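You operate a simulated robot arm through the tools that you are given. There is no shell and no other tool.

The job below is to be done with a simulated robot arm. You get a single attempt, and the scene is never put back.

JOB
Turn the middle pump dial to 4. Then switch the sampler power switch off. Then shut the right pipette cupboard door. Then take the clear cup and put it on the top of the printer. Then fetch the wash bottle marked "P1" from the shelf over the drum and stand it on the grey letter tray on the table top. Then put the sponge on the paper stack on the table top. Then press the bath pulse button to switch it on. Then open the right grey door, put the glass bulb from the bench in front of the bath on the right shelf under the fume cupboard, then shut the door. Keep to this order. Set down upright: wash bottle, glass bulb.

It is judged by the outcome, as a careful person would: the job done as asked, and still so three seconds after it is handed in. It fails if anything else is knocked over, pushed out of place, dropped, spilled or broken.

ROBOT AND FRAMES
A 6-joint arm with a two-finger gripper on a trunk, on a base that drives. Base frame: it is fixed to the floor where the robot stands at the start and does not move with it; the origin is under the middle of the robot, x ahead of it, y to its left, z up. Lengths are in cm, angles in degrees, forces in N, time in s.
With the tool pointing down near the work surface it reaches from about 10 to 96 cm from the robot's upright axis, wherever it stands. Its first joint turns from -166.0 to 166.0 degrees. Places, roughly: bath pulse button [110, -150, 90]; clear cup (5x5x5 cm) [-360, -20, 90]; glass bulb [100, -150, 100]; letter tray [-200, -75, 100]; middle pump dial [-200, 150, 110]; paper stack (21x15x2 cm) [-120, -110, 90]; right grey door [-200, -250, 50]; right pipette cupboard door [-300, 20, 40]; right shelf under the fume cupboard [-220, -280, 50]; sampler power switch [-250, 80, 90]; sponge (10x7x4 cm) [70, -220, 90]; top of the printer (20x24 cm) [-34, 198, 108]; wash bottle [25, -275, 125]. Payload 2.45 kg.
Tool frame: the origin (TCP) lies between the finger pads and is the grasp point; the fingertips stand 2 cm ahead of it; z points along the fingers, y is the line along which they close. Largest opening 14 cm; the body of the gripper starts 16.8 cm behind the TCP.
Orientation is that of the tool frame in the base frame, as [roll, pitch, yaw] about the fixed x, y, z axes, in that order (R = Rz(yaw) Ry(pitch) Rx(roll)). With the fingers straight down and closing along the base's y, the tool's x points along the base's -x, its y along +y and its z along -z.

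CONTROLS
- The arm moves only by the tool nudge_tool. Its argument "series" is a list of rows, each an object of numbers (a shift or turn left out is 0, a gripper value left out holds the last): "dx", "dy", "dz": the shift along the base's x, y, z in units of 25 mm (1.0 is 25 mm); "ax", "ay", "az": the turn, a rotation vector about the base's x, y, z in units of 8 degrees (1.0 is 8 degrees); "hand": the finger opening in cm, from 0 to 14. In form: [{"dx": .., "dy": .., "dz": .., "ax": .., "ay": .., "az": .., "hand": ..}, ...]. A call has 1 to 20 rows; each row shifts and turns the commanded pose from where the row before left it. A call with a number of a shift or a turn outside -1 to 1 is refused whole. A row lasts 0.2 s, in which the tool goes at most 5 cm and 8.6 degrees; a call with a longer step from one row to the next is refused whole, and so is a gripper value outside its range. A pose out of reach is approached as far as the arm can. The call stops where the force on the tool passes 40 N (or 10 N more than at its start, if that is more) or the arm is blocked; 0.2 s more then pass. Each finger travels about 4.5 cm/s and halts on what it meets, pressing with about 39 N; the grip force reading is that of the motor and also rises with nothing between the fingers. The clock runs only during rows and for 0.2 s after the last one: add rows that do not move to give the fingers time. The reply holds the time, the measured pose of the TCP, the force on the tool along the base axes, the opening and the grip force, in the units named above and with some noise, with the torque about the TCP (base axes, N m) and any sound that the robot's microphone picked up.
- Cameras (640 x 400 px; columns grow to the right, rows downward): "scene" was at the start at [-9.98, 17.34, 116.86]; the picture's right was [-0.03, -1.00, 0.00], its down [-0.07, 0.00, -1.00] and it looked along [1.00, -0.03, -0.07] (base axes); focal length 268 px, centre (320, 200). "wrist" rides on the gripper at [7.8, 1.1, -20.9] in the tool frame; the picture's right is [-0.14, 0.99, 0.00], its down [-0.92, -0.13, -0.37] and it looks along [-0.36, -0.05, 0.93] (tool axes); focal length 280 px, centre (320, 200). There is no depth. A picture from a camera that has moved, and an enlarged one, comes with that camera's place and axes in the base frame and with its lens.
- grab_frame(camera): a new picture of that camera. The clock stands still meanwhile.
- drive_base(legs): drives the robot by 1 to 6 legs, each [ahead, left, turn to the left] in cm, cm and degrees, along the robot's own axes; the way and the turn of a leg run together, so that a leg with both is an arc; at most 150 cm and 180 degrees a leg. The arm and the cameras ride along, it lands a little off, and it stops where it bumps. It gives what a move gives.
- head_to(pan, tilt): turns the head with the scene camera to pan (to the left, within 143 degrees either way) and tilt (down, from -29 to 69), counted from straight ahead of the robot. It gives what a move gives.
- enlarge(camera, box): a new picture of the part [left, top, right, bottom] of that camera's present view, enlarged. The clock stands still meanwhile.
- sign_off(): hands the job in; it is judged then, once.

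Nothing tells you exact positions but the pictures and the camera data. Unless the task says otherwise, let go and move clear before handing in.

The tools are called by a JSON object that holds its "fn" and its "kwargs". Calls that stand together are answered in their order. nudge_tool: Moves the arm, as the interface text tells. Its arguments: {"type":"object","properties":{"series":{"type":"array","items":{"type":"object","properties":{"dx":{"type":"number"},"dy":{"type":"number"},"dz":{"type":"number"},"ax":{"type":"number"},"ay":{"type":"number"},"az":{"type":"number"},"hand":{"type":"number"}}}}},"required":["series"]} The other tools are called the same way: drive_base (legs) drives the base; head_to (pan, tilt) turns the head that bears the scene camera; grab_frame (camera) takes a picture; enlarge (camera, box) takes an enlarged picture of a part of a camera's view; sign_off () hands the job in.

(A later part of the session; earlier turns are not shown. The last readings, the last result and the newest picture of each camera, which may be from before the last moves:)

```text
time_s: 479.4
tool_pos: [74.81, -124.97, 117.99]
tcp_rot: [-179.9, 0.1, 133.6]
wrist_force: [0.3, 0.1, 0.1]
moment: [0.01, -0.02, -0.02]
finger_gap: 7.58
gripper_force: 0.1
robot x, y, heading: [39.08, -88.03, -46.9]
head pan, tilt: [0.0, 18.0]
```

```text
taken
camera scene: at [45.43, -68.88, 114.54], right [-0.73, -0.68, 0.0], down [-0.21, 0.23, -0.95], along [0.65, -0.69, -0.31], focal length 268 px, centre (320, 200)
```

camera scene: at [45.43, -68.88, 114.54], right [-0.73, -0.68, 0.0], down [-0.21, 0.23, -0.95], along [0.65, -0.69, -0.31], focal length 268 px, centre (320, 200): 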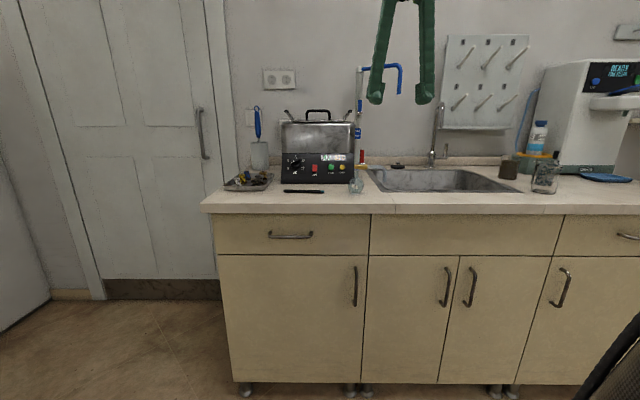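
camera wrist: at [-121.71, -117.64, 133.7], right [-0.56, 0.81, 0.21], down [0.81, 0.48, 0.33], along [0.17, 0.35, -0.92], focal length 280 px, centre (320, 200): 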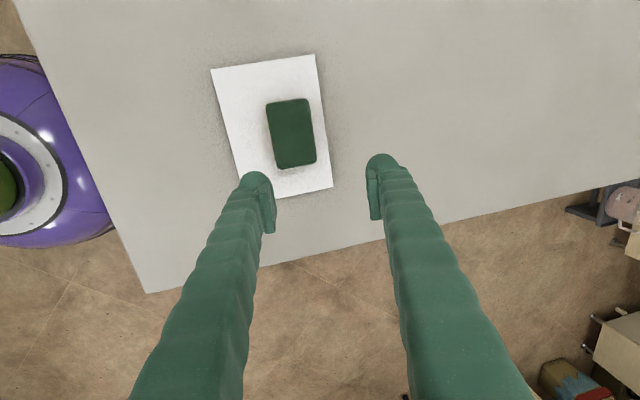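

{"fn": "enlarge", "kwargs": {"camera": "scene", "box": [220, 90, 400, 210]}}

{"fn": "enlarge", "kwargs": {"camera": "scene", "box": [275, 145, 375, 200]}}

```text
3.33 times, centred on (310, 150) of scene
camera zoom: at [45.43, -68.88, 114.54], right [-0.73, -0.68, 0.0], down [-0.21, 0.23, -0.95], along [0.65, -0.69, -0.31], focal length 892 px, centre (353, 367)
```

zoom: 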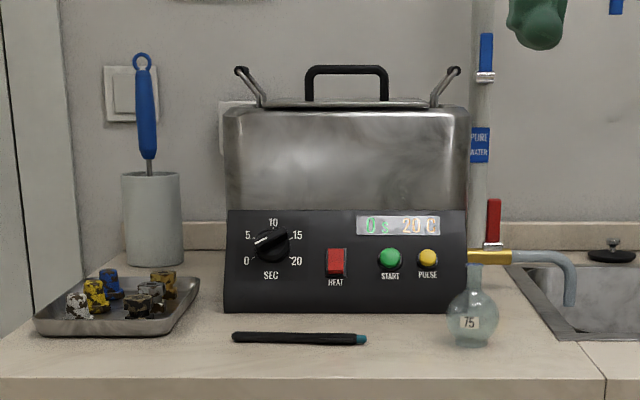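

```text
6.40 times, centred on (325, 172) of scene
camera zoom: at [45.43, -68.88, 114.54], right [-0.73, -0.68, 0.0], down [-0.21, 0.23, -0.95], along [0.65, -0.69, -0.31], focal length 1712 px, centre (288, 376)
```

zoom: 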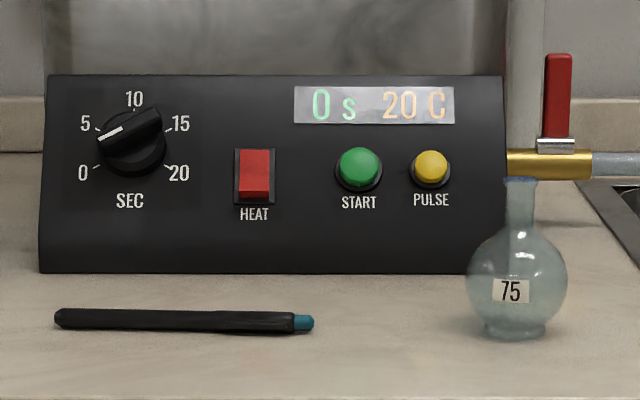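

The panel's yellow PULSE button is near (111,-152,94), with the small flask in front-right of it. I'll come in over the flask with the hand leaning 45° and use one fingertip.

{"fn": "drive_base", "kwargs": {"legs": [[12, 6, 0]]}}

{"fn": "nudge_tool", "kwargs": {"series": [{"hand": 3, "dx": 0.68, "dy": -0.733}, {"hand": 0, "dx": 0.68, "dy": -0.733}, {"dx": 0.68, "dy": -0.733}, {"dx": 0.68, "dy": -0.733, "ax": -0.685, "ay": -0.635}, {"dx": 0.68, "dy": -0.733, "ax": -0.685, "ay": -0.635}, {"dx": 0.68, "dy": -0.733, "ax": -0.685, "ay": -0.635}, {"dx": 0.68, "dy": -0.733, "ax": -0.685, "ay": -0.635}, {"ax": -0.685, "ay": -0.635}, {"ax": -0.685, "ay": -0.635}, {}]}}

{"fn": "grab_frame", "kwargs": {"camera": "wrist"}}

{"fn": "grab_frame", "kwargs": {"camera": "scene"}}

```text
time_s: 480.7
tool_pos: [87.33, -129.75, 117.97]
tcp_rot: [-180.0, 0.0, 133.4]
wrist_force: [-0.3, 0.8, -0.6]
moment: [0.03, 0.01, 0.01]
finger_gap: 7.59
gripper_force: 0.0
robot x, y, heading: [52.17, -92.72, -47.2]
head pan, tilt: [0.0, 18.0]
```

```text
time_s: 482.9
tool_pos: [99.17, -142.61, 118.02]
tcp_rot: [-179.6, 45.0, 133.4]
wrist_force: [-0.4, -0.5, 0.3]
moment: [-0.02, 0.0, 0.03]
finger_gap: 0.0
gripper_force: 29.1
robot x, y, heading: [52.19, -92.5, -46.9]
head pan, tilt: [0.0, 18.0]
```

```text
taken
camera wrist: at [86.23, -127.15, 127.29], right [0.79, 0.61, 0.09], down [0.18, -0.37, 0.91], along [0.59, -0.7, -0.4], focal length 280 px, centre (320, 200)
```

wrist: 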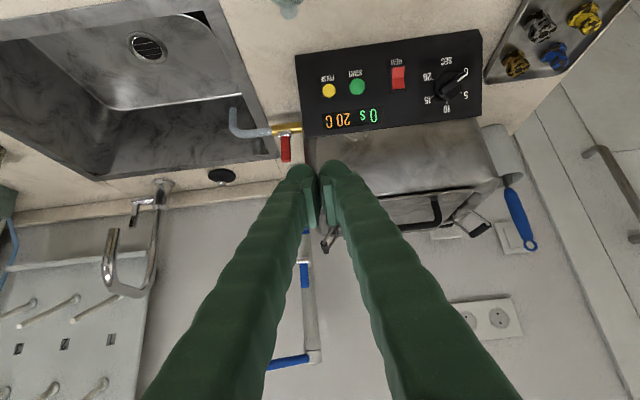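

```text
taken
camera scene: at [58.22, -73.54, 114.54], right [-0.73, -0.68, 0.0], down [-0.21, 0.23, -0.95], along [0.65, -0.7, -0.31], focal length 268 px, centre (320, 200)
```

scene: 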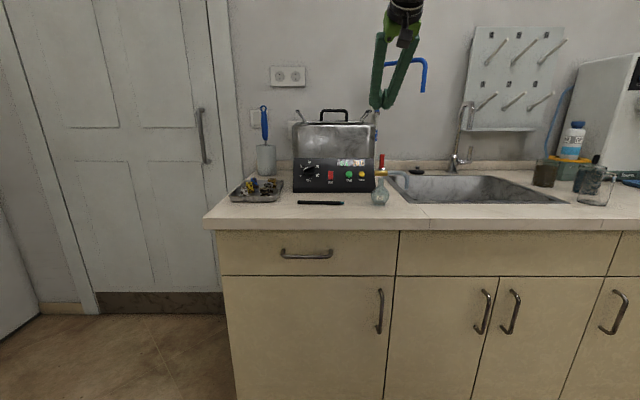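

{"fn": "nudge_tool", "kwargs": {"series": [{"dx": 0.32, "dy": 0.3, "dz": -0.6}, {"dz": -1}, {"dz": -1}, {"dz": -1}, {"dz": -1}, {"dz": -1}, {"dx": 0.476, "dy": -0.513, "dz": -0.7}, {"dx": 0.476, "dy": -0.513, "dz": -0.7}, {"dx": 0.476, "dy": -0.513, "dz": -0.7}, {"dx": 0.476, "dy": -0.513, "dz": -0.7}, {}]}}

{"fn": "grab_frame", "kwargs": {"camera": "wrist"}}

{"fn": "enlarge", "kwargs": {"camera": "scene", "box": [300, 90, 440, 220]}}

```text
time_s: 485.3
tool_pos: [105.02, -147.08, 97.0]
tcp_rot: [-179.6, 44.8, 133.4]
wrist_force: [0.8, -0.2, -0.2]
moment: [0.0, 0.03, -0.01]
finger_gap: 0.03
gripper_force: 29.9
robot x, y, heading: [52.0, -92.93, -47.0]
head pan, tilt: [0.0, 18.0]
```

```text
taken
camera wrist: at [91.95, -131.56, 106.34], right [0.79, 0.61, 0.09], down [0.18, -0.37, 0.91], along [0.59, -0.7, -0.4], focal length 280 px, centre (320, 200)
```

wrist: 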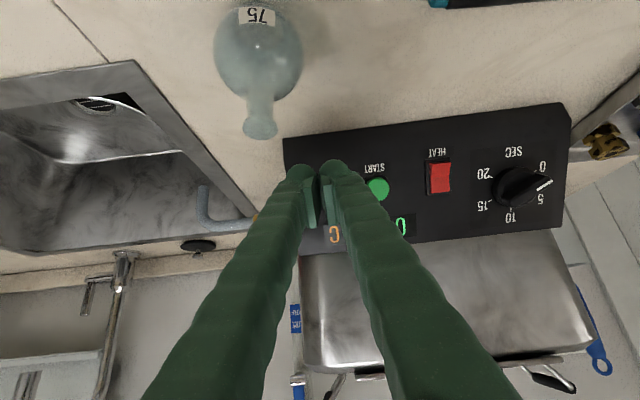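

```text
3.08 times, centred on (370, 155) of scene
camera zoom: at [58.22, -73.53, 114.54], right [-0.73, -0.68, 0.0], down [-0.21, 0.23, -0.95], along [0.65, -0.7, -0.31], focal length 823 px, centre (166, 338)
```

zoom: 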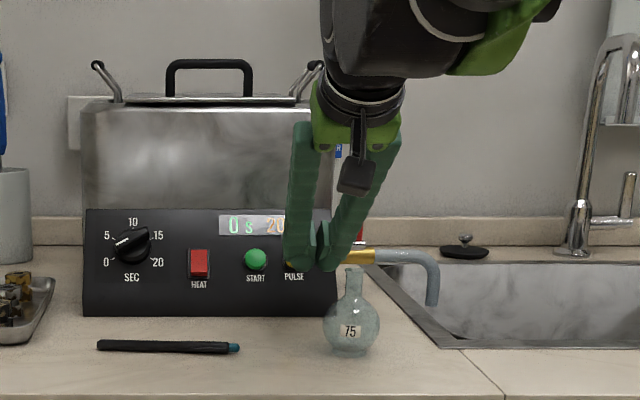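

{"fn": "nudge_tool", "kwargs": {"series": [{"dx": 0.15, "dy": 0.14, "dz": -0.35}, {"dz": -0.35}, {}]}}

{"fn": "nudge_tool", "kwargs": {"series": [{"dx": 0.136, "dy": -0.147}, {"dx": 0.136, "dy": -0.147}, {"dx": 0.136, "dy": -0.147}, {}]}}

{"fn": "enlarge", "kwargs": {"camera": "scene", "box": [300, 90, 440, 220]}}

```text
time_s: 486.1
tool_pos: [105.35, -146.72, 95.1]
tcp_rot: [-179.5, 44.8, 133.4]
wrist_force: [0.5, -0.1, 0.9]
moment: [0.03, -0.03, 0.02]
finger_gap: 0.01
gripper_force: 29.4
robot x, y, heading: [51.81, -92.49, -47.2]
head pan, tilt: [0.0, 18.0]
```

```text
time_s: 487.1
tool_pos: [106.36, -147.84, 95.14]
tcp_rot: [-179.6, 44.8, 133.4]
wrist_force: [0.3, -0.4, 0.6]
moment: [0.01, 0.01, 0.01]
finger_gap: 0.0
gripper_force: 28.6
robot x, y, heading: [51.93, -92.62, -47.0]
head pan, tilt: [0.0, 18.0]
```

```text
3.08 times, centred on (370, 155) of scene
camera zoom: at [58.22, -73.54, 114.54], right [-0.73, -0.68, 0.0], down [-0.21, 0.23, -0.95], along [0.65, -0.7, -0.31], focal length 823 px, centre (166, 338)
```

zoom: 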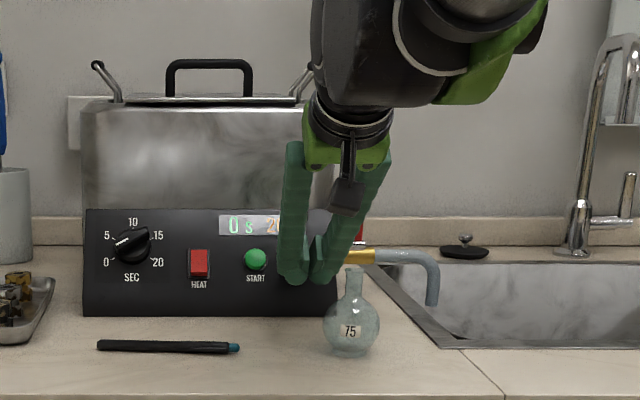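

{"fn": "nudge_tool", "kwargs": {"series": [{"dx": 0.136, "dy": -0.147}, {"dx": 0.136, "dy": -0.147}, {}]}}

{"fn": "nudge_tool", "kwargs": {"series": [{"dx": 0.136, "dy": -0.147}, {"dx": 0.136, "dy": -0.147}, {}]}}

{"fn": "enlarge", "kwargs": {"camera": "scene", "box": [300, 90, 440, 220]}}

```text
time_s: 487.9
tool_pos: [106.95, -148.61, 95.23]
tcp_rot: [-179.5, 44.8, 133.4]
wrist_force: [-0.6, 0.3, 0.1]
moment: [0.0, 0.0, 0.0]
finger_gap: 0.02
gripper_force: 29.5
robot x, y, heading: [52.32, -92.96, -47.0]
head pan, tilt: [0.0, 18.0]
```

```text
time_s: 488.7
tool_pos: [107.59, -149.29, 95.22]
tcp_rot: [-179.6, 44.8, 133.4]
wrist_force: [0.0, 0.3, -0.3]
moment: [0.03, 0.03, -0.02]
finger_gap: 0.0
gripper_force: 29.6
robot x, y, heading: [51.94, -93.05, -47.2]
head pan, tilt: [0.0, 18.0]
```

```text
3.08 times, centred on (370, 155) of scene
camera zoom: at [58.22, -73.54, 114.54], right [-0.73, -0.68, 0.0], down [-0.21, 0.23, -0.95], along [0.65, -0.7, -0.31], focal length 823 px, centre (166, 338)
```

zoom: 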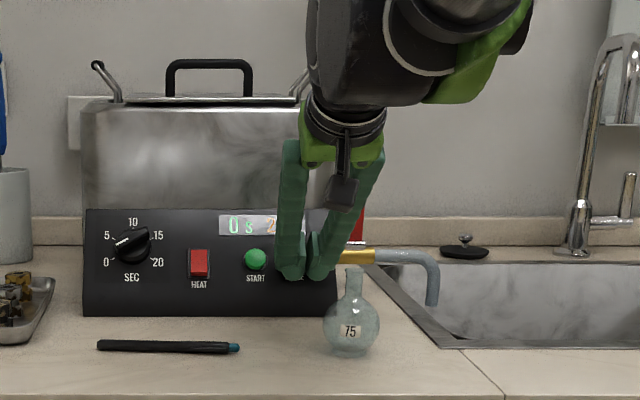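

{"fn": "nudge_tool", "kwargs": {"series": [{"dx": 0.136, "dy": -0.147}, {"dx": 0.136, "dy": -0.147}, {}]}}

{"fn": "nudge_tool", "kwargs": {"series": [{"dx": 0.136, "dy": -0.147}, {"dx": 0.136, "dy": -0.147}, {}]}}

{"fn": "enlarge", "kwargs": {"camera": "scene", "box": [300, 90, 440, 220]}}

{"fn": "grab_frame", "kwargs": {"camera": "wrist"}}

```text
time_s: 489.5
tool_pos: [108.22, -149.97, 95.28]
tcp_rot: [-179.7, 44.8, 133.4]
wrist_force: [-4.1, 6.1, 3.0]
moment: [0.01, -0.03, 0.09]
finger_gap: 0.0
gripper_force: 29.5
robot x, y, heading: [52.06, -92.61, -47.2]
head pan, tilt: [0.0, 18.0]
heard: click
```

```text
time_s: 490.4
tool_pos: [108.78, -150.59, 95.29]
tcp_rot: [-179.7, 44.8, 133.4]
wrist_force: [-13.0, 13.5, 17.9]
moment: [-0.07, -0.21, 0.14]
finger_gap: 0.0
gripper_force: 29.6
robot x, y, heading: [52.42, -92.71, -46.8]
head pan, tilt: [0.0, 18.0]
stopped in row 3: the force on the tool passed its limit at 40 N (the readings are from after the stop); the commanded pose is now the measured one
```

```text
3.08 times, centred on (370, 155) of scene
camera zoom: at [58.08, -73.39, 114.53], right [-0.73, -0.68, 0.0], down [-0.21, 0.23, -0.95], along [0.65, -0.7, -0.31], focal length 823 px, centre (166, 338)
```

zoom: 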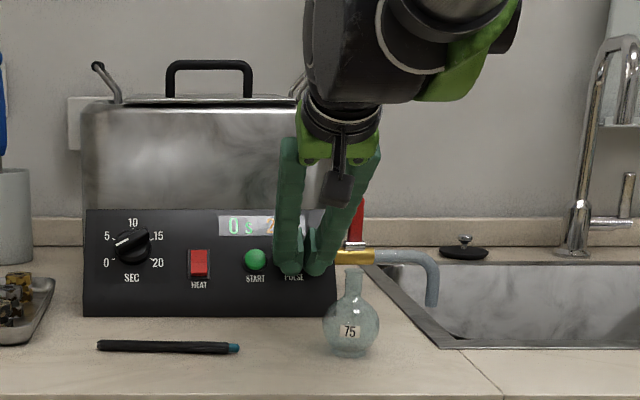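

```text
taken
camera wrist: at [95.71, -135.11, 104.69], right [0.79, 0.61, 0.09], down [0.18, -0.37, 0.91], along [0.59, -0.7, -0.4], focal length 280 px, centre (320, 200)
```

wrist: 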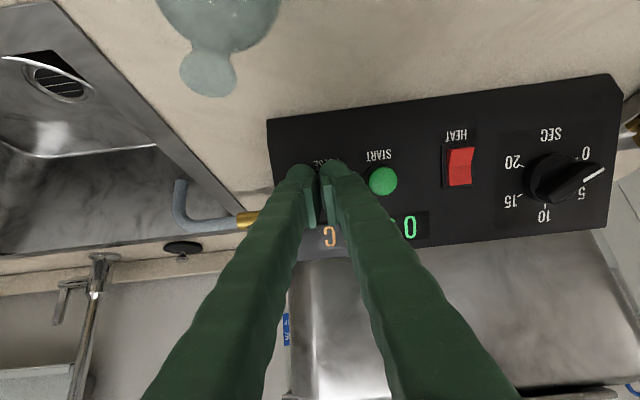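

A click was heard. I back off the way I came and look at the panel.

{"fn": "nudge_tool", "kwargs": {"series": [{"dx": -0.3, "dy": 0.32}, {"dx": -0.476, "dy": 0.513, "dz": 0.7}, {"dx": -0.476, "dy": 0.513, "dz": 0.7}, {"dx": -0.476, "dy": 0.513, "dz": 0.7}, {"dx": -0.476, "dy": 0.513, "dz": 0.7}, {"dx": -0.476, "dy": 0.513, "dz": 0.7}, {"dx": -0.476, "dy": 0.513, "dz": 0.7}, {"dz": 1}, {"dz": 1}, {"dz": 1}, {}]}}

{"fn": "enlarge", "kwargs": {"camera": "scene", "box": [280, 130, 400, 210]}}

{"fn": "enlarge", "kwargs": {"camera": "wrist", "box": [200, 0, 520, 200]}}

```text
time_s: 492.8
tool_pos: [100.97, -142.09, 113.24]
tcp_rot: [-179.5, 44.8, 133.4]
wrist_force: [0.3, 0.0, -0.1]
moment: [-0.01, 0.01, 0.0]
finger_gap: 0.01
gripper_force: 29.4
robot x, y, heading: [52.17, -92.46, -47.1]
head pan, tilt: [0.0, 18.0]
```

```text
5.00 times, centred on (340, 170) of scene
camera zoom: at [58.18, -73.49, 114.54], right [-0.73, -0.68, 0.0], down [-0.21, 0.23, -0.95], along [0.65, -0.7, -0.31], focal length 1338 px, centre (220, 350)
```

zoom: 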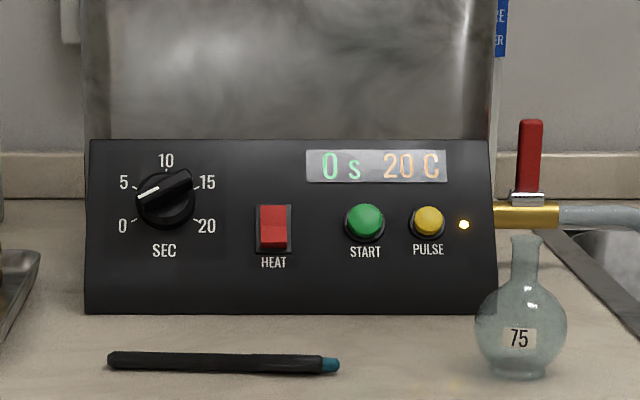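

```text
2.00 times, centred on (360, 100) of wrist
camera zoom: at [87.9, -126.68, 122.52], right [0.79, 0.61, 0.09], down [0.18, -0.37, 0.91], along [0.59, -0.7, -0.4], focal length 561 px, centre (240, 400)
```

zoom: 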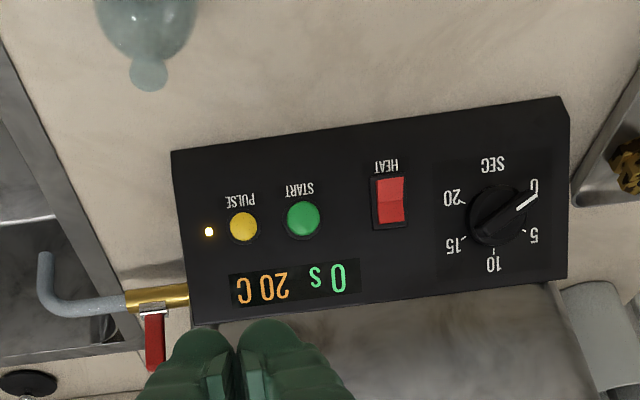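

The PULSE lamp is lit. Now to the fume cupboard: the right grey door first. I straighten the hand and drive there.

{"fn": "nudge_tool", "kwargs": {"series": [{"dz": 1, "ax": 0.685, "ay": 0.635}, {"dz": 1, "ax": 0.685, "ay": 0.635}, {"ax": 0.685, "ay": 0.635}, {"ax": 0.685, "ay": 0.635}, {"ax": 0.685, "ay": 0.635}, {"ax": 0.685, "ay": 0.635}, {"dx": -0.68, "dy": 0.733}, {"dx": -0.68, "dy": 0.733}, {"dx": -0.68, "dy": 0.733}, {"dx": -0.68, "dy": 0.733}, {"dx": -0.68, "dy": 0.733}, {"dx": -0.68, "dy": 0.733}, {"dx": -0.68, "dy": 0.733}, {"dx": -0.68, "dy": 0.733}, {}]}}

{"fn": "drive_base", "kwargs": {"legs": [[-10, 0, 0], [0, -110, 0], [0, -95, 0], [0, 0, -90]]}}

{"fn": "head_to", "kwargs": {"pan": 0, "tilt": 25}}

{"fn": "grab_frame", "kwargs": {"camera": "scene"}}

```text
time_s: 496.0
tool_pos: [87.35, -127.42, 118.3]
tcp_rot: [180.0, -0.2, 133.3]
wrist_force: [-0.3, -0.1, 0.0]
moment: [-0.03, 0.01, -0.03]
finger_gap: 0.0
gripper_force: 29.4
robot x, y, heading: [52.32, -92.7, -47.5]
head pan, tilt: [0.0, 18.0]
```

```text
time_s: 510.7
tool_pos: [-140.25, -258.29, 118.28]
tcp_rot: [180.0, -0.1, 42.0]
wrist_force: [0.3, -0.6, 0.3]
moment: [0.0, 0.01, -0.01]
finger_gap: 0.0
gripper_force: 29.2
robot x, y, heading: [-104.3, -223.86, -138.6]
head pan, tilt: [0.0, 18.0]
```

```text
time_s: 511.4
tool_pos: [-140.28, -258.29, 118.28]
tcp_rot: [180.0, -0.2, 42.0]
wrist_force: [0.1, 0.7, 0.4]
moment: [0.01, 0.0, 0.04]
finger_gap: 0.01
gripper_force: 29.7
robot x, y, heading: [-104.84, -223.58, -138.3]
head pan, tilt: [0.0, 25.0]
```

```text
taken
camera scene: at [-85.69, -230.21, 113.41], right [-0.66, 0.75, 0.0], down [0.32, 0.28, -0.91], along [-0.68, -0.6, -0.42], focal length 268 px, centre (320, 200)
```

scene: 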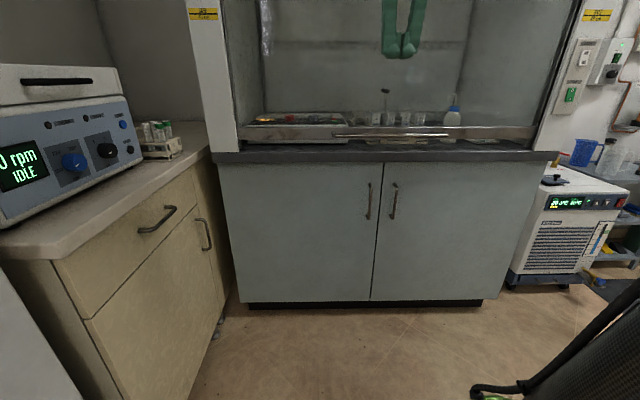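

I see the two grey doors; the right one has its handle near its left edge, at about (-177,-272), z 61–75. I tilt the hand forward and bring it in front of that handle.

{"fn": "nudge_tool", "kwargs": {"series": [{"dx": -0.925, "dy": -0.203, "hand": 4}, {"dx": -0.925, "dy": -0.203}, {"dx": -0.925, "dy": -0.203}, {"dx": -0.925, "dy": -0.203}, {"dx": -0.925, "dy": -0.203}, {"dx": -0.925, "dy": -0.203, "ax": -0.68, "ay": 0.733}, {"dx": -0.925, "dy": -0.203, "ax": -0.68, "ay": 0.733}, {"dx": -0.925, "dy": -0.203, "ax": -0.68, "ay": 0.733}, {"dx": -0.925, "dy": -0.203, "ax": -0.68, "ay": 0.733}, {"dx": -0.925, "dy": -0.203, "ax": -0.68, "ay": 0.733}, {"dx": -0.925, "dy": -0.203, "ax": -0.68, "ay": 0.733}, {"dx": -0.925, "dy": -0.203}, {}]}}

{"fn": "nudge_tool", "kwargs": {"series": [{"dz": -1}, {"dz": -1}, {"dz": -1}, {"dz": -1}, {"dz": -1}, {"dz": -1}, {"dz": -1}, {"dz": -1}, {"dz": -1}, {"dz": -1}, {"dz": -1}, {"dz": -1}, {"dz": -1}, {"dz": -1}, {"dz": -1}, {"dz": -1}, {"dz": -1}, {"dz": -1}, {"dz": -1}, {}]}}

{"fn": "grab_frame", "kwargs": {"camera": "wrist"}}

{"fn": "grab_frame", "kwargs": {"camera": "scene"}}

```text
time_s: 514.2
tool_pos: [-167.87, -264.36, 118.22]
tcp_rot: [178.9, 47.9, 41.5]
wrist_force: [-0.7, -0.2, 0.1]
moment: [-0.02, 0.01, -0.01]
finger_gap: 4.03
gripper_force: 0.0
robot x, y, heading: [-104.18, -224.34, -138.4]
head pan, tilt: [0.0, 25.0]
```

```text
time_s: 518.4
tool_pos: [-167.87, -264.42, 70.77]
tcp_rot: [179.0, 47.9, 41.5]
wrist_force: [-0.7, 0.7, 0.4]
moment: [0.0, 0.0, 0.02]
finger_gap: 4.03
gripper_force: 0.0
robot x, y, heading: [-104.54, -223.66, -138.3]
head pan, tilt: [0.0, 25.0]
```

```text
taken
camera wrist: at [-151.9, -251.24, 79.01], right [0.6, -0.79, 0.11], down [-0.35, -0.13, 0.93], along [-0.72, -0.59, -0.35], focal length 280 px, centre (320, 200)
```

wrist: 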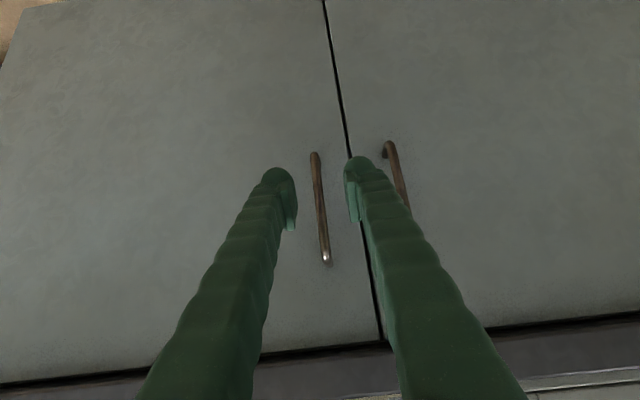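

```text
taken
camera scene: at [-85.7, -230.21, 113.41], right [-0.66, 0.75, 0.0], down [0.32, 0.28, -0.91], along [-0.68, -0.6, -0.42], focal length 268 px, centre (320, 200)
```

scene: 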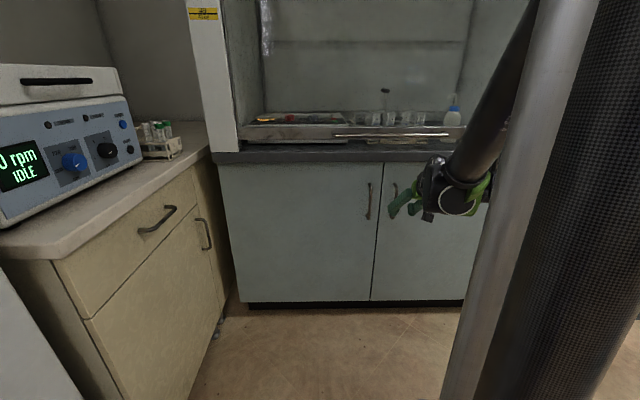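

{"fn": "nudge_tool", "kwargs": {"series": [{"dx": -0.733, "dy": -0.68, "dz": -0.5}, {"dx": -0.733, "dy": -0.68, "dz": -0.5}, {"dx": -0.733, "dy": -0.68}, {"dx": -0.733, "dy": -0.68}, {}]}}

{"fn": "grab_frame", "kwargs": {"camera": "wrist"}}

```text
time_s: 519.6
tool_pos: [-175.2, -271.23, 68.05]
tcp_rot: [179.1, 47.8, 41.5]
wrist_force: [0.1, -0.3, -0.9]
moment: [-0.03, 0.01, 0.0]
finger_gap: 3.99
gripper_force: 0.0
robot x, y, heading: [-104.29, -223.95, -138.5]
head pan, tilt: [0.0, 25.0]
```

```text
taken
camera wrist: at [-159.2, -258.15, 76.3], right [0.6, -0.79, 0.11], down [-0.35, -0.13, 0.93], along [-0.72, -0.59, -0.35], focal length 280 px, centre (320, 200)
```

wrist: 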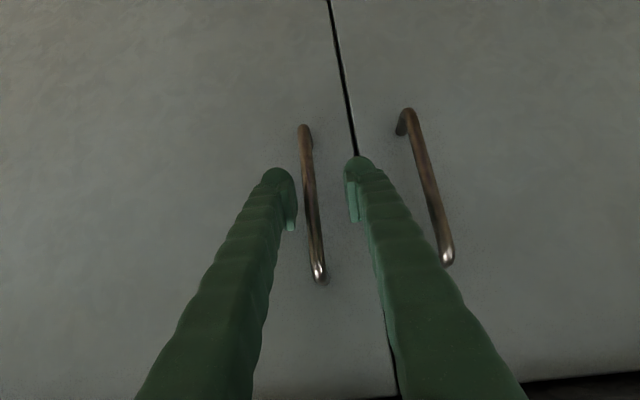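

{"fn": "nudge_tool", "kwargs": {"series": [{"dx": -0.27, "dy": 0.29}, {"dx": -0.53, "dy": -0.49}, {}]}}

{"fn": "nudge_tool", "kwargs": {"series": [{"hand": 2.5}, {"hand": 1.2}, {"hand": 0.6}, {}, {}]}}

{"fn": "grab_frame", "kwargs": {"camera": "wrist"}}

```text
time_s: 520.4
tool_pos: [-177.31, -271.77, 67.96]
tcp_rot: [179.0, 47.9, 41.6]
wrist_force: [0.6, 0.7, -0.8]
moment: [-0.03, 0.0, 0.03]
finger_gap: 3.99
gripper_force: 0.0
robot x, y, heading: [-104.34, -223.81, -138.3]
head pan, tilt: [0.0, 25.0]
```

```text
time_s: 521.6
tool_pos: [-177.18, -271.89, 67.9]
tcp_rot: [179.0, 48.0, 41.6]
wrist_force: [7.7, -8.0, -1.7]
moment: [-0.08, -0.11, 0.0]
finger_gap: 1.07
gripper_force: 38.1
robot x, y, heading: [-105.09, -224.14, -138.3]
head pan, tilt: [0.0, 25.0]
```

```text
taken
camera wrist: at [-161.23, -258.73, 76.26], right [0.6, -0.79, 0.11], down [-0.35, -0.13, 0.93], along [-0.72, -0.59, -0.35], focal length 280 px, centre (320, 200)
```

wrist: 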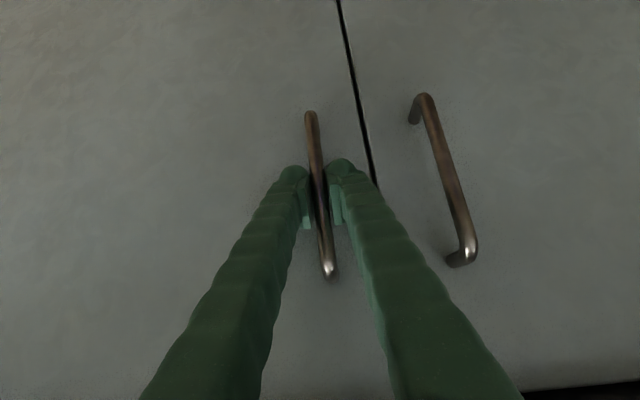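

The handle is held. I pull the door open along its arc, turning the hand with it.

{"fn": "nudge_tool", "kwargs": {"series": [{"dx": 0.559, "dy": 0.75, "az": 0.31}, {"dx": 0.559, "dy": 0.75, "az": 0.31}, {"dx": 0.559, "dy": 0.75, "az": 0.31}, {"dx": 0.559, "dy": 0.75, "az": 0.31}, {}]}}

{"fn": "grab_frame", "kwargs": {"camera": "wrist"}}

```text
time_s: 522.1
tool_pos: [-174.72, -269.17, 68.01]
tcp_rot: [178.8, 47.7, 45.4]
wrist_force: [0.6, -2.3, -5.9]
moment: [-0.06, 0.06, 0.03]
finger_gap: 1.04
gripper_force: 38.0
robot x, y, heading: [-104.7, -223.99, -138.0]
head pan, tilt: [0.0, 25.0]
stopped in row 2: the force on the tool passed its limit at 43 N (the readings are from after the stop); the commanded pose is now the measured one
```

```text
taken
camera wrist: at [-159.79, -254.98, 76.32], right [0.65, -0.75, 0.12], down [-0.34, -0.15, 0.93], along [-0.68, -0.64, -0.36], focal length 280 px, centre (320, 200)
```

wrist: 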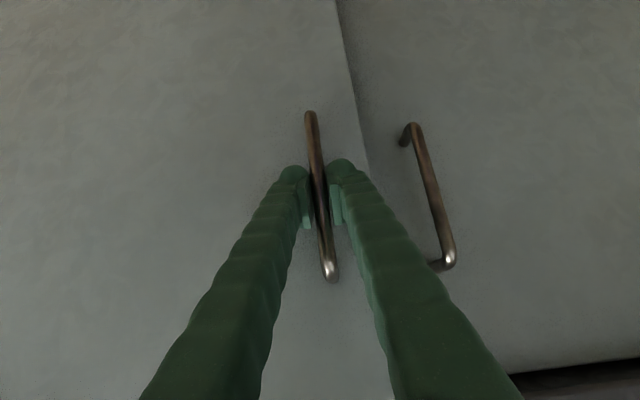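

It has started to open. I continue more slowly.

{"fn": "nudge_tool", "kwargs": {"series": [{"dx": 0.254, "dy": 0.392, "az": 0.155}, {"dx": 0.254, "dy": 0.392, "az": 0.155}, {"dx": 0.254, "dy": 0.392, "az": 0.155}, {"dx": 0.254, "dy": 0.392, "az": 0.155}, {"dx": 0.254, "dy": 0.392, "az": 0.155}, {"dx": 0.254, "dy": 0.392, "az": 0.155}, {"dx": 0.254, "dy": 0.392, "az": 0.155}, {"dx": 0.254, "dy": 0.392, "az": 0.155}, {}]}}

{"fn": "grab_frame", "kwargs": {"camera": "wrist"}}

```text
time_s: 523.2
tool_pos: [-172.1, -265.82, 68.0]
tcp_rot: [178.6, 47.6, 50.3]
wrist_force: [2.7, -1.5, -2.6]
moment: [-0.06, 0.06, -0.03]
finger_gap: 1.02
gripper_force: 38.1
robot x, y, heading: [-104.44, -223.64, -137.9]
head pan, tilt: [0.0, 25.0]
stopped in row 5: the force on the tool passed its limit at 42 N (the readings are from after the stop); the commanded pose is now the measured one
```

```text
taken
camera wrist: at [-158.44, -250.34, 76.35], right [0.71, -0.69, 0.12], down [-0.33, -0.18, 0.93], along [-0.62, -0.7, -0.36], focal length 280 px, centre (320, 200)
```

wrist: 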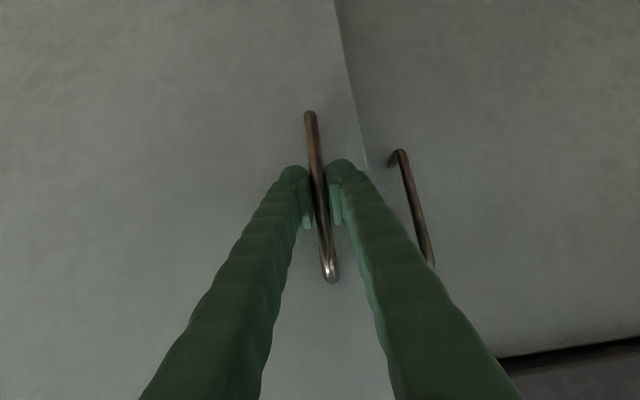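

{"fn": "nudge_tool", "kwargs": {"series": [{"dx": 0.18, "dy": 0.336, "az": 0.12}, {"dx": 0.18, "dy": 0.336, "az": 0.12}, {"dx": 0.18, "dy": 0.336, "az": 0.12}, {"dx": 0.18, "dy": 0.336, "az": 0.12}, {"dx": 0.18, "dy": 0.336, "az": 0.12}, {"dx": 0.18, "dy": 0.336, "az": 0.12}, {"dx": 0.18, "dy": 0.336, "az": 0.12}, {"dx": 0.18, "dy": 0.336, "az": 0.12}, {"dx": 0.18, "dy": 0.336, "az": 0.12}, {"dx": 0.18, "dy": 0.336, "az": 0.12}, {}]}}

{"fn": "grab_frame", "kwargs": {"camera": "wrist"}}

```text
time_s: 524.2
tool_pos: [-169.96, -262.69, 68.06]
tcp_rot: [178.3, 47.7, 54.1]
wrist_force: [3.9, -2.2, 8.8]
moment: [-0.15, 0.06, -0.02]
finger_gap: 1.04
gripper_force: 37.8
robot x, y, heading: [-104.62, -223.66, -138.1]
head pan, tilt: [0.0, 25.0]
stopped in row 5: the force on the tool passed its limit at 42 N (the readings are from after the stop); the commanded pose is now the measured one
```

```text
taken
camera wrist: at [-157.47, -246.35, 76.32], right [0.76, -0.64, 0.12], down [-0.32, -0.2, 0.93], along [-0.57, -0.74, -0.36], focal length 280 px, centre (320, 200)
```

wrist: 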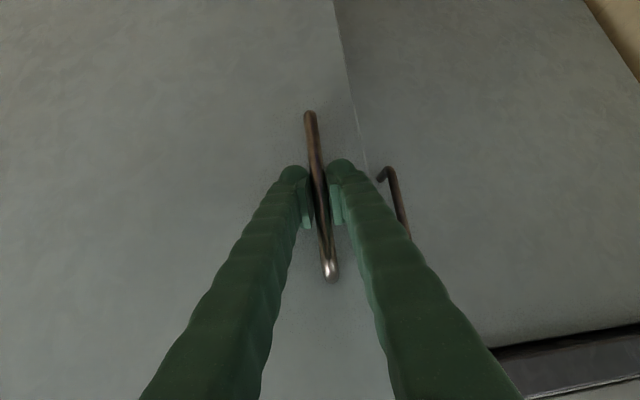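

I refit the arc from the measured points (hinge about 58 cm from the handle) and continue.

{"fn": "nudge_tool", "kwargs": {"series": [{"dx": 0.265, "dy": 0.465, "az": 0.156}, {"dx": 0.265, "dy": 0.465, "az": 0.156}, {"dx": 0.265, "dy": 0.465, "az": 0.156}, {"dx": 0.265, "dy": 0.465, "az": 0.156}, {"dx": 0.215, "dy": 0.46, "az": 0.156}, {"dx": 0.215, "dy": 0.46, "az": 0.156}, {"dx": 0.215, "dy": 0.46, "az": 0.156}, {"dx": 0.215, "dy": 0.46, "az": 0.156}, {"dx": 0.168, "dy": 0.48, "az": 0.156}, {"dx": 0.168, "dy": 0.48, "az": 0.156}, {"dx": 0.168, "dy": 0.48, "az": 0.156}, {"dx": 0.168, "dy": 0.48, "az": 0.156}, {}]}}

{"fn": "grab_frame", "kwargs": {"camera": "wrist"}}

```text
time_s: 526.1
tool_pos: [-165.17, -253.33, 67.93]
tcp_rot: [178.3, 47.7, 64.1]
wrist_force: [4.8, -2.1, 12.4]
moment: [-0.13, 0.01, -0.01]
finger_gap: 1.05
gripper_force: 37.1
robot x, y, heading: [-104.5, -223.78, -138.0]
head pan, tilt: [0.0, 25.0]
stopped in row 9: the force on the tool passed its limit at 41 N (the readings are from after the stop); the commanded pose is now the measured one
```

```text
taken
camera wrist: at [-155.71, -235.08, 76.23], right [0.86, -0.5, 0.12], down [-0.28, -0.25, 0.93], along [-0.43, -0.83, -0.36], focal length 280 px, centre (320, 200)
```

wrist: 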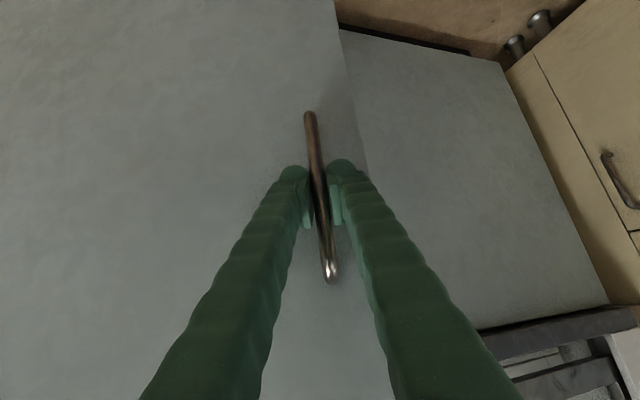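

{"fn": "nudge_tool", "kwargs": {"series": [{"dx": 0.143, "dy": 0.405, "az": 0.15}, {"dx": 0.143, "dy": 0.405, "az": 0.15}, {"dx": 0.143, "dy": 0.405, "az": 0.15}, {"dx": 0.143, "dy": 0.405, "az": 0.15}, {"dx": 0.124, "dy": 0.469, "az": 0.156}, {"dx": 0.124, "dy": 0.469, "az": 0.156}, {"dx": 0.124, "dy": 0.469, "az": 0.156}, {"dx": 0.124, "dy": 0.469, "az": 0.156}, {"dx": 0.082, "dy": 0.485, "az": 0.156}, {"dx": 0.082, "dy": 0.485, "az": 0.156}, {"dx": 0.082, "dy": 0.485, "az": 0.156}, {"dx": 0.082, "dy": 0.485, "az": 0.156}, {"dx": 0.04, "dy": 0.487, "az": 0.156}, {"dx": 0.04, "dy": 0.487, "az": 0.156}, {"dx": 0.04, "dy": 0.487, "az": 0.156}, {"dx": 0.04, "dy": 0.487, "az": 0.156}, {}]}}

{"fn": "grab_frame", "kwargs": {"camera": "scene"}}

```text
time_s: 527.7
tool_pos: [-162.58, -245.87, 67.89]
tcp_rot: [178.2, 47.7, 72.6]
wrist_force: [6.7, -1.8, 10.7]
moment: [-0.12, -0.06, -0.06]
finger_gap: 1.03
gripper_force: 37.9
robot x, y, heading: [-104.38, -223.99, -138.2]
head pan, tilt: [0.0, 25.0]
stopped in row 8: the force on the tool passed its limit at 41 N (the readings are from after the stop); the commanded pose is now the measured one
```

```text
taken
camera scene: at [-85.46, -230.16, 113.4], right [-0.67, 0.74, 0.0], down [0.31, 0.28, -0.91], along [-0.67, -0.61, -0.42], focal length 268 px, centre (320, 200)
```

scene: 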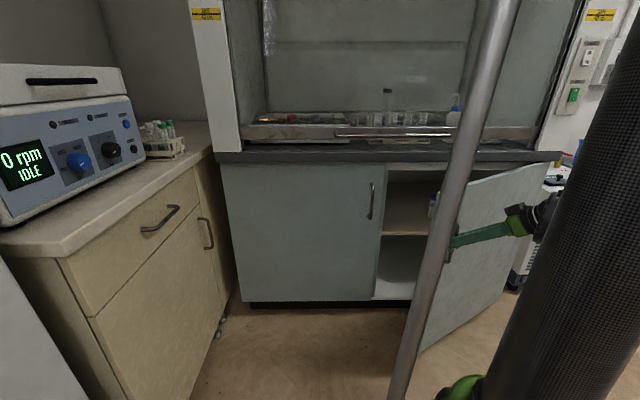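

{"fn": "nudge_tool", "kwargs": {"series": [{"dx": 0.086, "dy": 0.483, "az": 0.157}, {"dx": 0.086, "dy": 0.483, "az": 0.157}, {"dx": 0.086, "dy": 0.483, "az": 0.157}, {"dx": 0.086, "dy": 0.483, "az": 0.157}, {"dx": 0.086, "dy": 0.483, "az": 0.157}, {"dx": 0.04, "dy": 0.487, "az": 0.157}, {"dx": 0.04, "dy": 0.487, "az": 0.157}, {"dx": 0.04, "dy": 0.487, "az": 0.157}, {"dx": 0.04, "dy": 0.487, "az": 0.157}, {"dx": 0, "dy": 0.488, "az": 0.157}, {"dx": 0, "dy": 0.488, "az": 0.157}, {"dx": 0, "dy": 0.488, "az": 0.157}, {"dx": 0, "dy": 0.488, "az": 0.157}, {}]}}

{"fn": "nudge_tool", "kwargs": {"series": [{"dx": 0.04, "dy": 0.487, "az": 0.157}, {"dx": 0.04, "dy": 0.487, "az": 0.157}, {"dx": 0.0, "dy": 0.487, "az": 0.157}, {"dx": 0.0, "dy": 0.487, "az": 0.157}, {"dx": 0.0, "dy": 0.487, "az": 0.157}, {"dx": 0.0, "dy": 0.487, "az": 0.157}, {"dx": -0.03, "dy": 0.487, "az": 0.157}, {"dx": -0.03, "dy": 0.487, "az": 0.157}, {"dx": -0.03, "dy": 0.487, "az": 0.157}, {}]}}

{"fn": "grab_frame", "kwargs": {"camera": "scene"}}

```text
time_s: 528.8
tool_pos: [-161.62, -240.92, 67.79]
tcp_rot: [178.2, 47.7, 77.9]
wrist_force: [6.7, -0.7, 8.9]
moment: [-0.19, -0.06, -0.02]
finger_gap: 1.01
gripper_force: 37.4
robot x, y, heading: [-104.19, -223.74, -138.1]
head pan, tilt: [0.0, 25.0]
stopped in row 5: the force on the tool passed its limit at 43 N (the readings are from after the stop); the commanded pose is now the measured one
```

```text
time_s: 529.8
tool_pos: [-160.88, -236.4, 67.88]
tcp_rot: [178.1, 47.7, 82.8]
wrist_force: [5.6, -1.7, 10.6]
moment: [-0.3, -0.01, -0.01]
finger_gap: 0.98
gripper_force: 37.0
robot x, y, heading: [-104.56, -223.76, -138.2]
head pan, tilt: [0.0, 25.0]
stopped in row 4: the force on the tool passed its limit at 43 N (the readings are from after the stop); the commanded pose is now the measured one
```

```text
taken
camera scene: at [-85.39, -230.16, 113.41], right [-0.67, 0.74, 0.0], down [0.31, 0.28, -0.91], along [-0.67, -0.61, -0.42], focal length 268 px, centre (320, 200)
```

scene: 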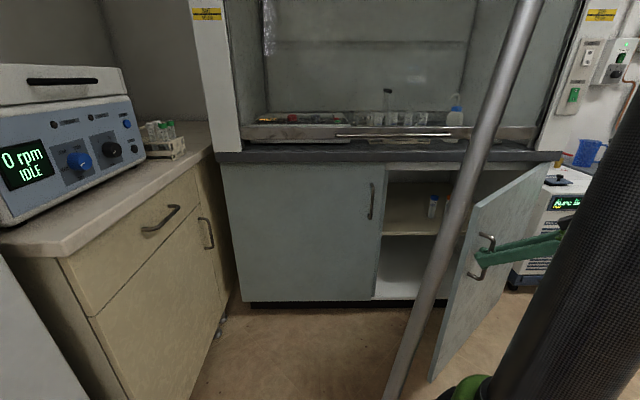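

The door is about 44° open. I let go of the handle, move over to the inside and push it further open.

{"fn": "nudge_tool", "kwargs": {"series": [{"hand": 2.5}, {"hand": 4.5}, {}, {}, {"dx": 0.12, "dy": 0.99}, {"dx": 0.12, "dy": 0.99}, {"dx": 0.12, "dy": 0.99}, {"dx": 0.12, "dy": 0.99, "dz": 0.5}, {"dz": 1}, {"dz": 1}, {"dz": 1}, {"dz": 1}, {"dz": 1}, {"dz": 1}, {"dz": 1}, {"dz": 1}, {"dz": 1}, {"hand": 0}, {}]}}

{"fn": "grab_frame", "kwargs": {"camera": "scene"}}

```text
time_s: 533.8
tool_pos: [-159.64, -226.54, 91.44]
tcp_rot: [177.9, 47.6, 82.7]
wrist_force: [-0.3, 0.0, 0.4]
moment: [-0.01, 0.01, -0.03]
finger_gap: 0.01
gripper_force: 6.4
robot x, y, heading: [-104.4, -224.08, -138.3]
head pan, tilt: [0.0, 25.0]
```

```text
taken
camera scene: at [-85.43, -230.17, 113.41], right [-0.67, 0.74, 0.0], down [0.31, 0.28, -0.91], along [-0.67, -0.61, -0.42], focal length 268 px, centre (320, 200)
```

scene: 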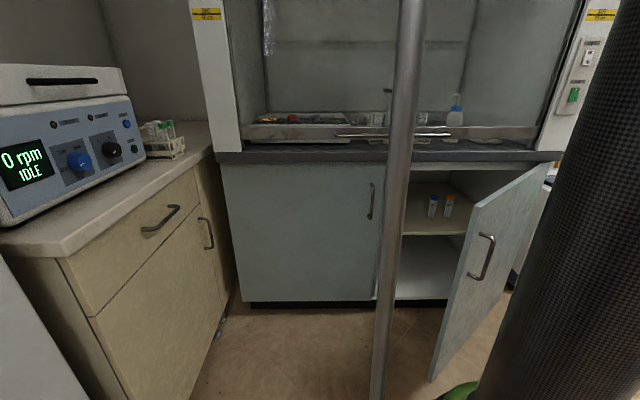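

{"fn": "nudge_tool", "kwargs": {"series": [{"dz": 1}, {"dz": 1}, {"dz": 1}, {"dz": 1}, {"dz": 1}, {"ax": 0.985, "ay": -0.12}, {"ax": 0.985, "ay": -0.12}, {"ax": 0.985, "ay": -0.12}, {"ax": 0.985, "ay": -0.12}, {"ax": 0.985, "ay": -0.12}, {"ax": 0.985, "ay": -0.12}, {"az": -1}, {"az": -1}, {"az": -1}, {"az": -1}, {"az": -1}, {}]}}

{"fn": "nudge_tool", "kwargs": {"series": [{"dx": -0.663, "dy": -0.966}, {"dx": -0.663, "dy": -0.966}, {"dx": -0.663, "dy": -0.966}, {"dx": -0.663, "dy": -0.966}, {"dx": -0.663, "dy": -0.966}, {"dx": -0.663, "dy": -0.966}, {"dx": -0.663, "dy": -0.966}, {}]}}

{"fn": "grab_frame", "kwargs": {"camera": "wrist"}}

{"fn": "grab_frame", "kwargs": {"camera": "scene"}}

```text
time_s: 537.4
tool_pos: [-159.78, -226.54, 104.16]
tcp_rot: [178.2, 0.0, 42.7]
wrist_force: [0.1, 0.8, -0.6]
moment: [-0.02, 0.01, -0.01]
finger_gap: 0.01
gripper_force: 29.3
robot x, y, heading: [-104.35, -223.94, -138.4]
head pan, tilt: [0.0, 25.0]
```

```text
time_s: 539.2
tool_pos: [-171.41, -243.34, 104.23]
tcp_rot: [178.1, 0.0, 42.8]
wrist_force: [0.1, 0.1, -0.3]
moment: [-0.01, 0.0, 0.0]
finger_gap: 0.0
gripper_force: 29.5
robot x, y, heading: [-104.23, -223.56, -138.2]
head pan, tilt: [0.0, 25.0]
```

```text
taken
camera wrist: at [-165.44, -238.52, 125.13], right [0.57, -0.82, 0.03], down [-0.77, -0.52, 0.36], along [-0.28, -0.23, -0.93], focal length 280 px, centre (320, 200)
```

wrist: 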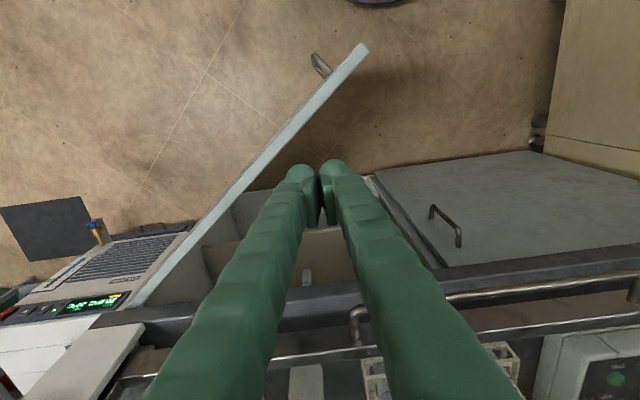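

```text
taken
camera scene: at [-85.43, -230.17, 113.41], right [-0.67, 0.74, 0.0], down [0.31, 0.28, -0.91], along [-0.67, -0.61, -0.42], focal length 268 px, centre (320, 200)
```

scene: 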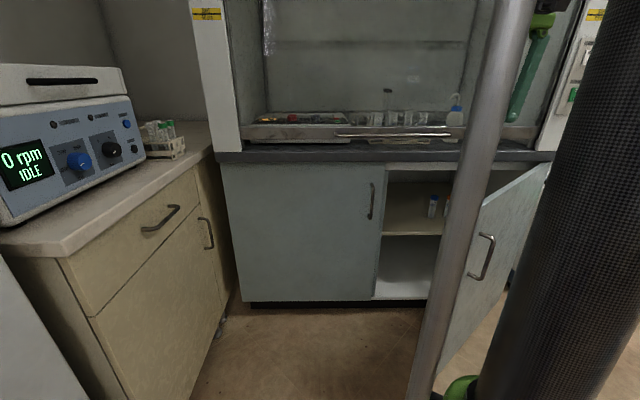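

{"fn": "nudge_tool", "kwargs": {"series": [{"dz": -1}, {"dz": -1}, {"dz": -1}, {"dz": -1}, {"dz": -1}, {"dz": -1}, {"dz": -1}, {"dz": -1}, {"dz": -1}, {"dz": -1}, {"dz": -1}, {"dz": -1}, {"dz": -1}, {"dz": -0.6}, {}]}}

{"fn": "grab_frame", "kwargs": {"camera": "wrist"}}

```text
time_s: 542.4
tool_pos: [-171.39, -243.51, 70.01]
tcp_rot: [178.2, 0.1, 42.7]
wrist_force: [-0.1, 0.5, 0.3]
moment: [0.0, -0.02, -0.01]
finger_gap: 0.0
gripper_force: 30.0
robot x, y, heading: [-104.51, -223.58, -138.3]
head pan, tilt: [0.0, 25.0]
```

```text
taken
camera wrist: at [-165.44, -238.62, 91.02], right [0.57, -0.82, 0.03], down [-0.77, -0.52, 0.36], along [-0.28, -0.23, -0.93], focal length 280 px, centre (320, 200)
```

wrist: 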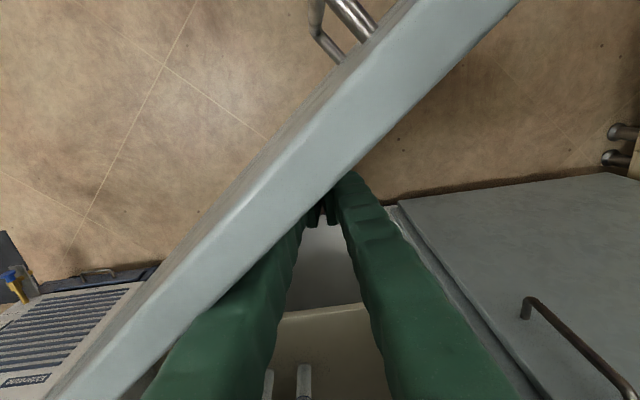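

{"fn": "nudge_tool", "kwargs": {"series": [{"dx": 0.11, "dy": 0.648}, {"dx": 0.11, "dy": 0.648}, {"dx": 0.11, "dy": 0.648}, {"dx": 0.11, "dy": 0.648}, {"dx": 0.01, "dy": 0.665}, {"dx": 0.01, "dy": 0.665}, {"dx": 0.01, "dy": 0.665}, {"dx": 0.01, "dy": 0.665}, {"dx": -0.075, "dy": 0.652}, {"dx": -0.075, "dy": 0.652}, {"dx": -0.075, "dy": 0.652}, {"dx": -0.075, "dy": 0.652}, {}]}}

{"fn": "grab_frame", "kwargs": {"camera": "wrist"}}

```text
time_s: 545.2
tool_pos: [-170.93, -223.71, 70.08]
tcp_rot: [178.2, 0.0, 42.9]
wrist_force: [0.7, 0.9, 1.1]
moment: [0.03, 0.01, 0.0]
finger_gap: 0.0
gripper_force: 29.4
robot x, y, heading: [-104.46, -224.08, -138.0]
head pan, tilt: [0.0, 25.0]
```

```text
taken
camera wrist: at [-164.96, -218.86, 91.04], right [0.57, -0.82, 0.03], down [-0.77, -0.52, 0.36], along [-0.28, -0.23, -0.93], focal length 280 px, centre (320, 200)
```

wrist: 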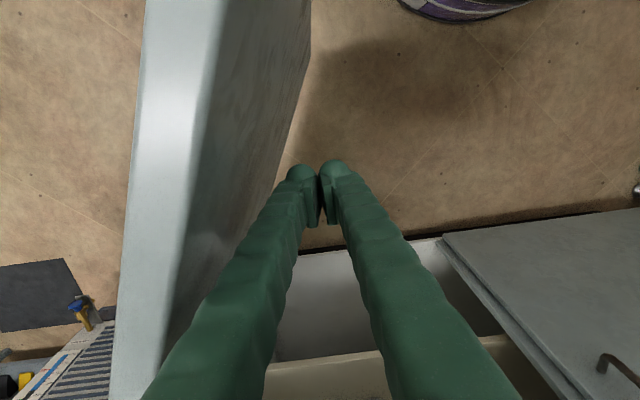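

{"fn": "nudge_tool", "kwargs": {"series": [{"dx": -0.175, "dy": 0.64}, {"dx": -0.175, "dy": 0.64}, {"dx": -0.175, "dy": 0.64}, {"dx": -0.175, "dy": 0.64}, {"dx": -0.25, "dy": 0.61}, {"dx": -0.25, "dy": 0.61}, {"dx": -0.25, "dy": 0.61}, {"dx": -0.25, "dy": 0.61}, {}]}}

{"fn": "grab_frame", "kwargs": {"camera": "wrist"}}

```text
time_s: 547.2
tool_pos: [-175.14, -211.12, 70.07]
tcp_rot: [178.3, 0.0, 42.8]
wrist_force: [0.2, 0.6, -1.4]
moment: [0.02, 0.0, 0.02]
finger_gap: 0.0
gripper_force: 29.5
robot x, y, heading: [-104.58, -223.63, -138.1]
head pan, tilt: [0.0, 25.0]
```

```text
taken
camera wrist: at [-169.19, -206.26, 91.01], right [0.57, -0.82, 0.03], down [-0.77, -0.52, 0.36], along [-0.28, -0.23, -0.93], focal length 280 px, centre (320, 200)
```

wrist: 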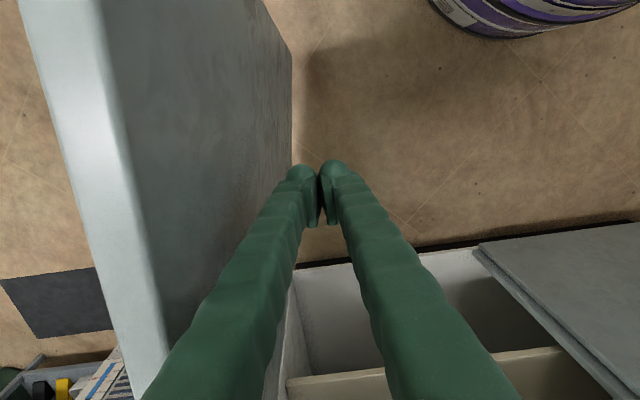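

The door now stands open at about 97°. I raise the hand and go back for the flask.

{"fn": "nudge_tool", "kwargs": {"series": [{"dz": 1}, {"dz": 1}, {"dz": 1}, {"dz": 1}, {"dz": 1}, {"dz": 1}, {"dz": 1}, {"dz": 1}, {"dz": 1}, {"dz": 1}, {"dz": 1}, {"dz": 1}, {"dz": 1}, {"dz": 1}, {"dz": 1}, {"dz": 1}, {"dz": 1}, {"dz": 1}, {"dz": 1}, {}]}}

{"fn": "nudge_tool", "kwargs": {"series": [{"dx": 0.81, "dy": -0.97}, {"dx": 0.81, "dy": -0.97}, {"dx": 0.81, "dy": -0.97}, {"dx": 0.81, "dy": -0.97}, {"dx": 0.81, "dy": -0.97}, {"dx": 0.81, "dy": -0.97}, {"dx": 0.81, "dy": -0.97}, {"dx": 0.81, "dy": -0.97}, {"dx": 0.81, "dy": -0.97}, {"dx": 0.81, "dy": -0.97}, {"dx": 0.81, "dy": -0.97}, {"dx": 0.81, "dy": -0.97}, {"dx": 0.81, "dy": -0.97}, {"dx": 0.81, "dy": -0.97}, {"dx": 0.81, "dy": -0.97}, {"dx": 0.81, "dy": -0.97}, {"dx": 0.6, "dy": -0.7}, {}]}}

{"fn": "grab_frame", "kwargs": {"camera": "scene"}}

{"fn": "enlarge", "kwargs": {"camera": "scene", "box": [360, 140, 600, 330]}}

```text
time_s: 551.4
tool_pos: [-175.11, -211.26, 117.64]
tcp_rot: [178.2, 0.1, 42.8]
wrist_force: [0.5, 0.2, 0.3]
moment: [-0.01, -0.02, -0.01]
finger_gap: 0.0
gripper_force: 29.0
robot x, y, heading: [-104.33, -223.78, -138.2]
head pan, tilt: [0.0, 25.0]
```

```text
time_s: 555.2
tool_pos: [-141.29, -251.78, 117.43]
tcp_rot: [178.2, 0.1, 42.9]
wrist_force: [-1.1, -0.8, -0.7]
moment: [0.0, 0.0, -0.01]
finger_gap: 0.02
gripper_force: 29.7
robot x, y, heading: [-104.6, -223.84, -137.9]
head pan, tilt: [0.0, 25.0]
```

```text
taken
camera scene: at [-85.43, -230.17, 113.41], right [-0.67, 0.74, 0.0], down [0.31, 0.28, -0.91], along [-0.67, -0.61, -0.42], focal length 268 px, centre (320, 200)
```

scene: 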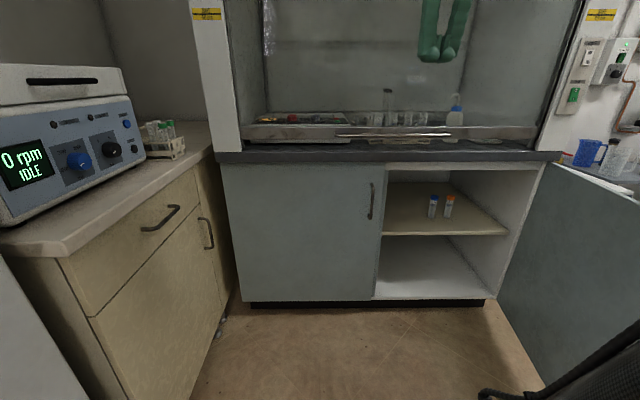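

```text
2.11 times, centred on (480, 235) of scene
camera zoom: at [-85.43, -230.17, 113.41], right [-0.67, 0.74, 0.0], down [0.31, 0.28, -0.91], along [-0.67, -0.61, -0.42], focal length 563 px, centre (-17, 126)
```

zoom: 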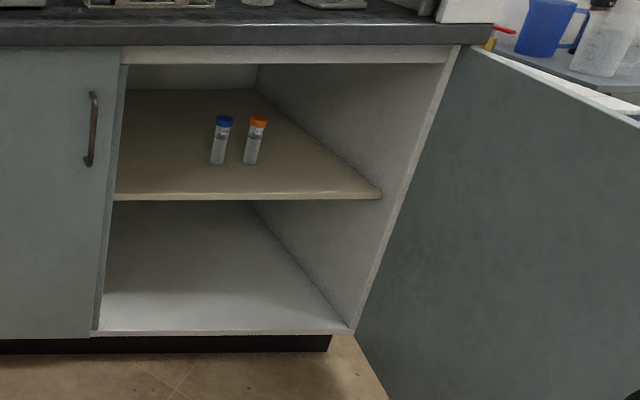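

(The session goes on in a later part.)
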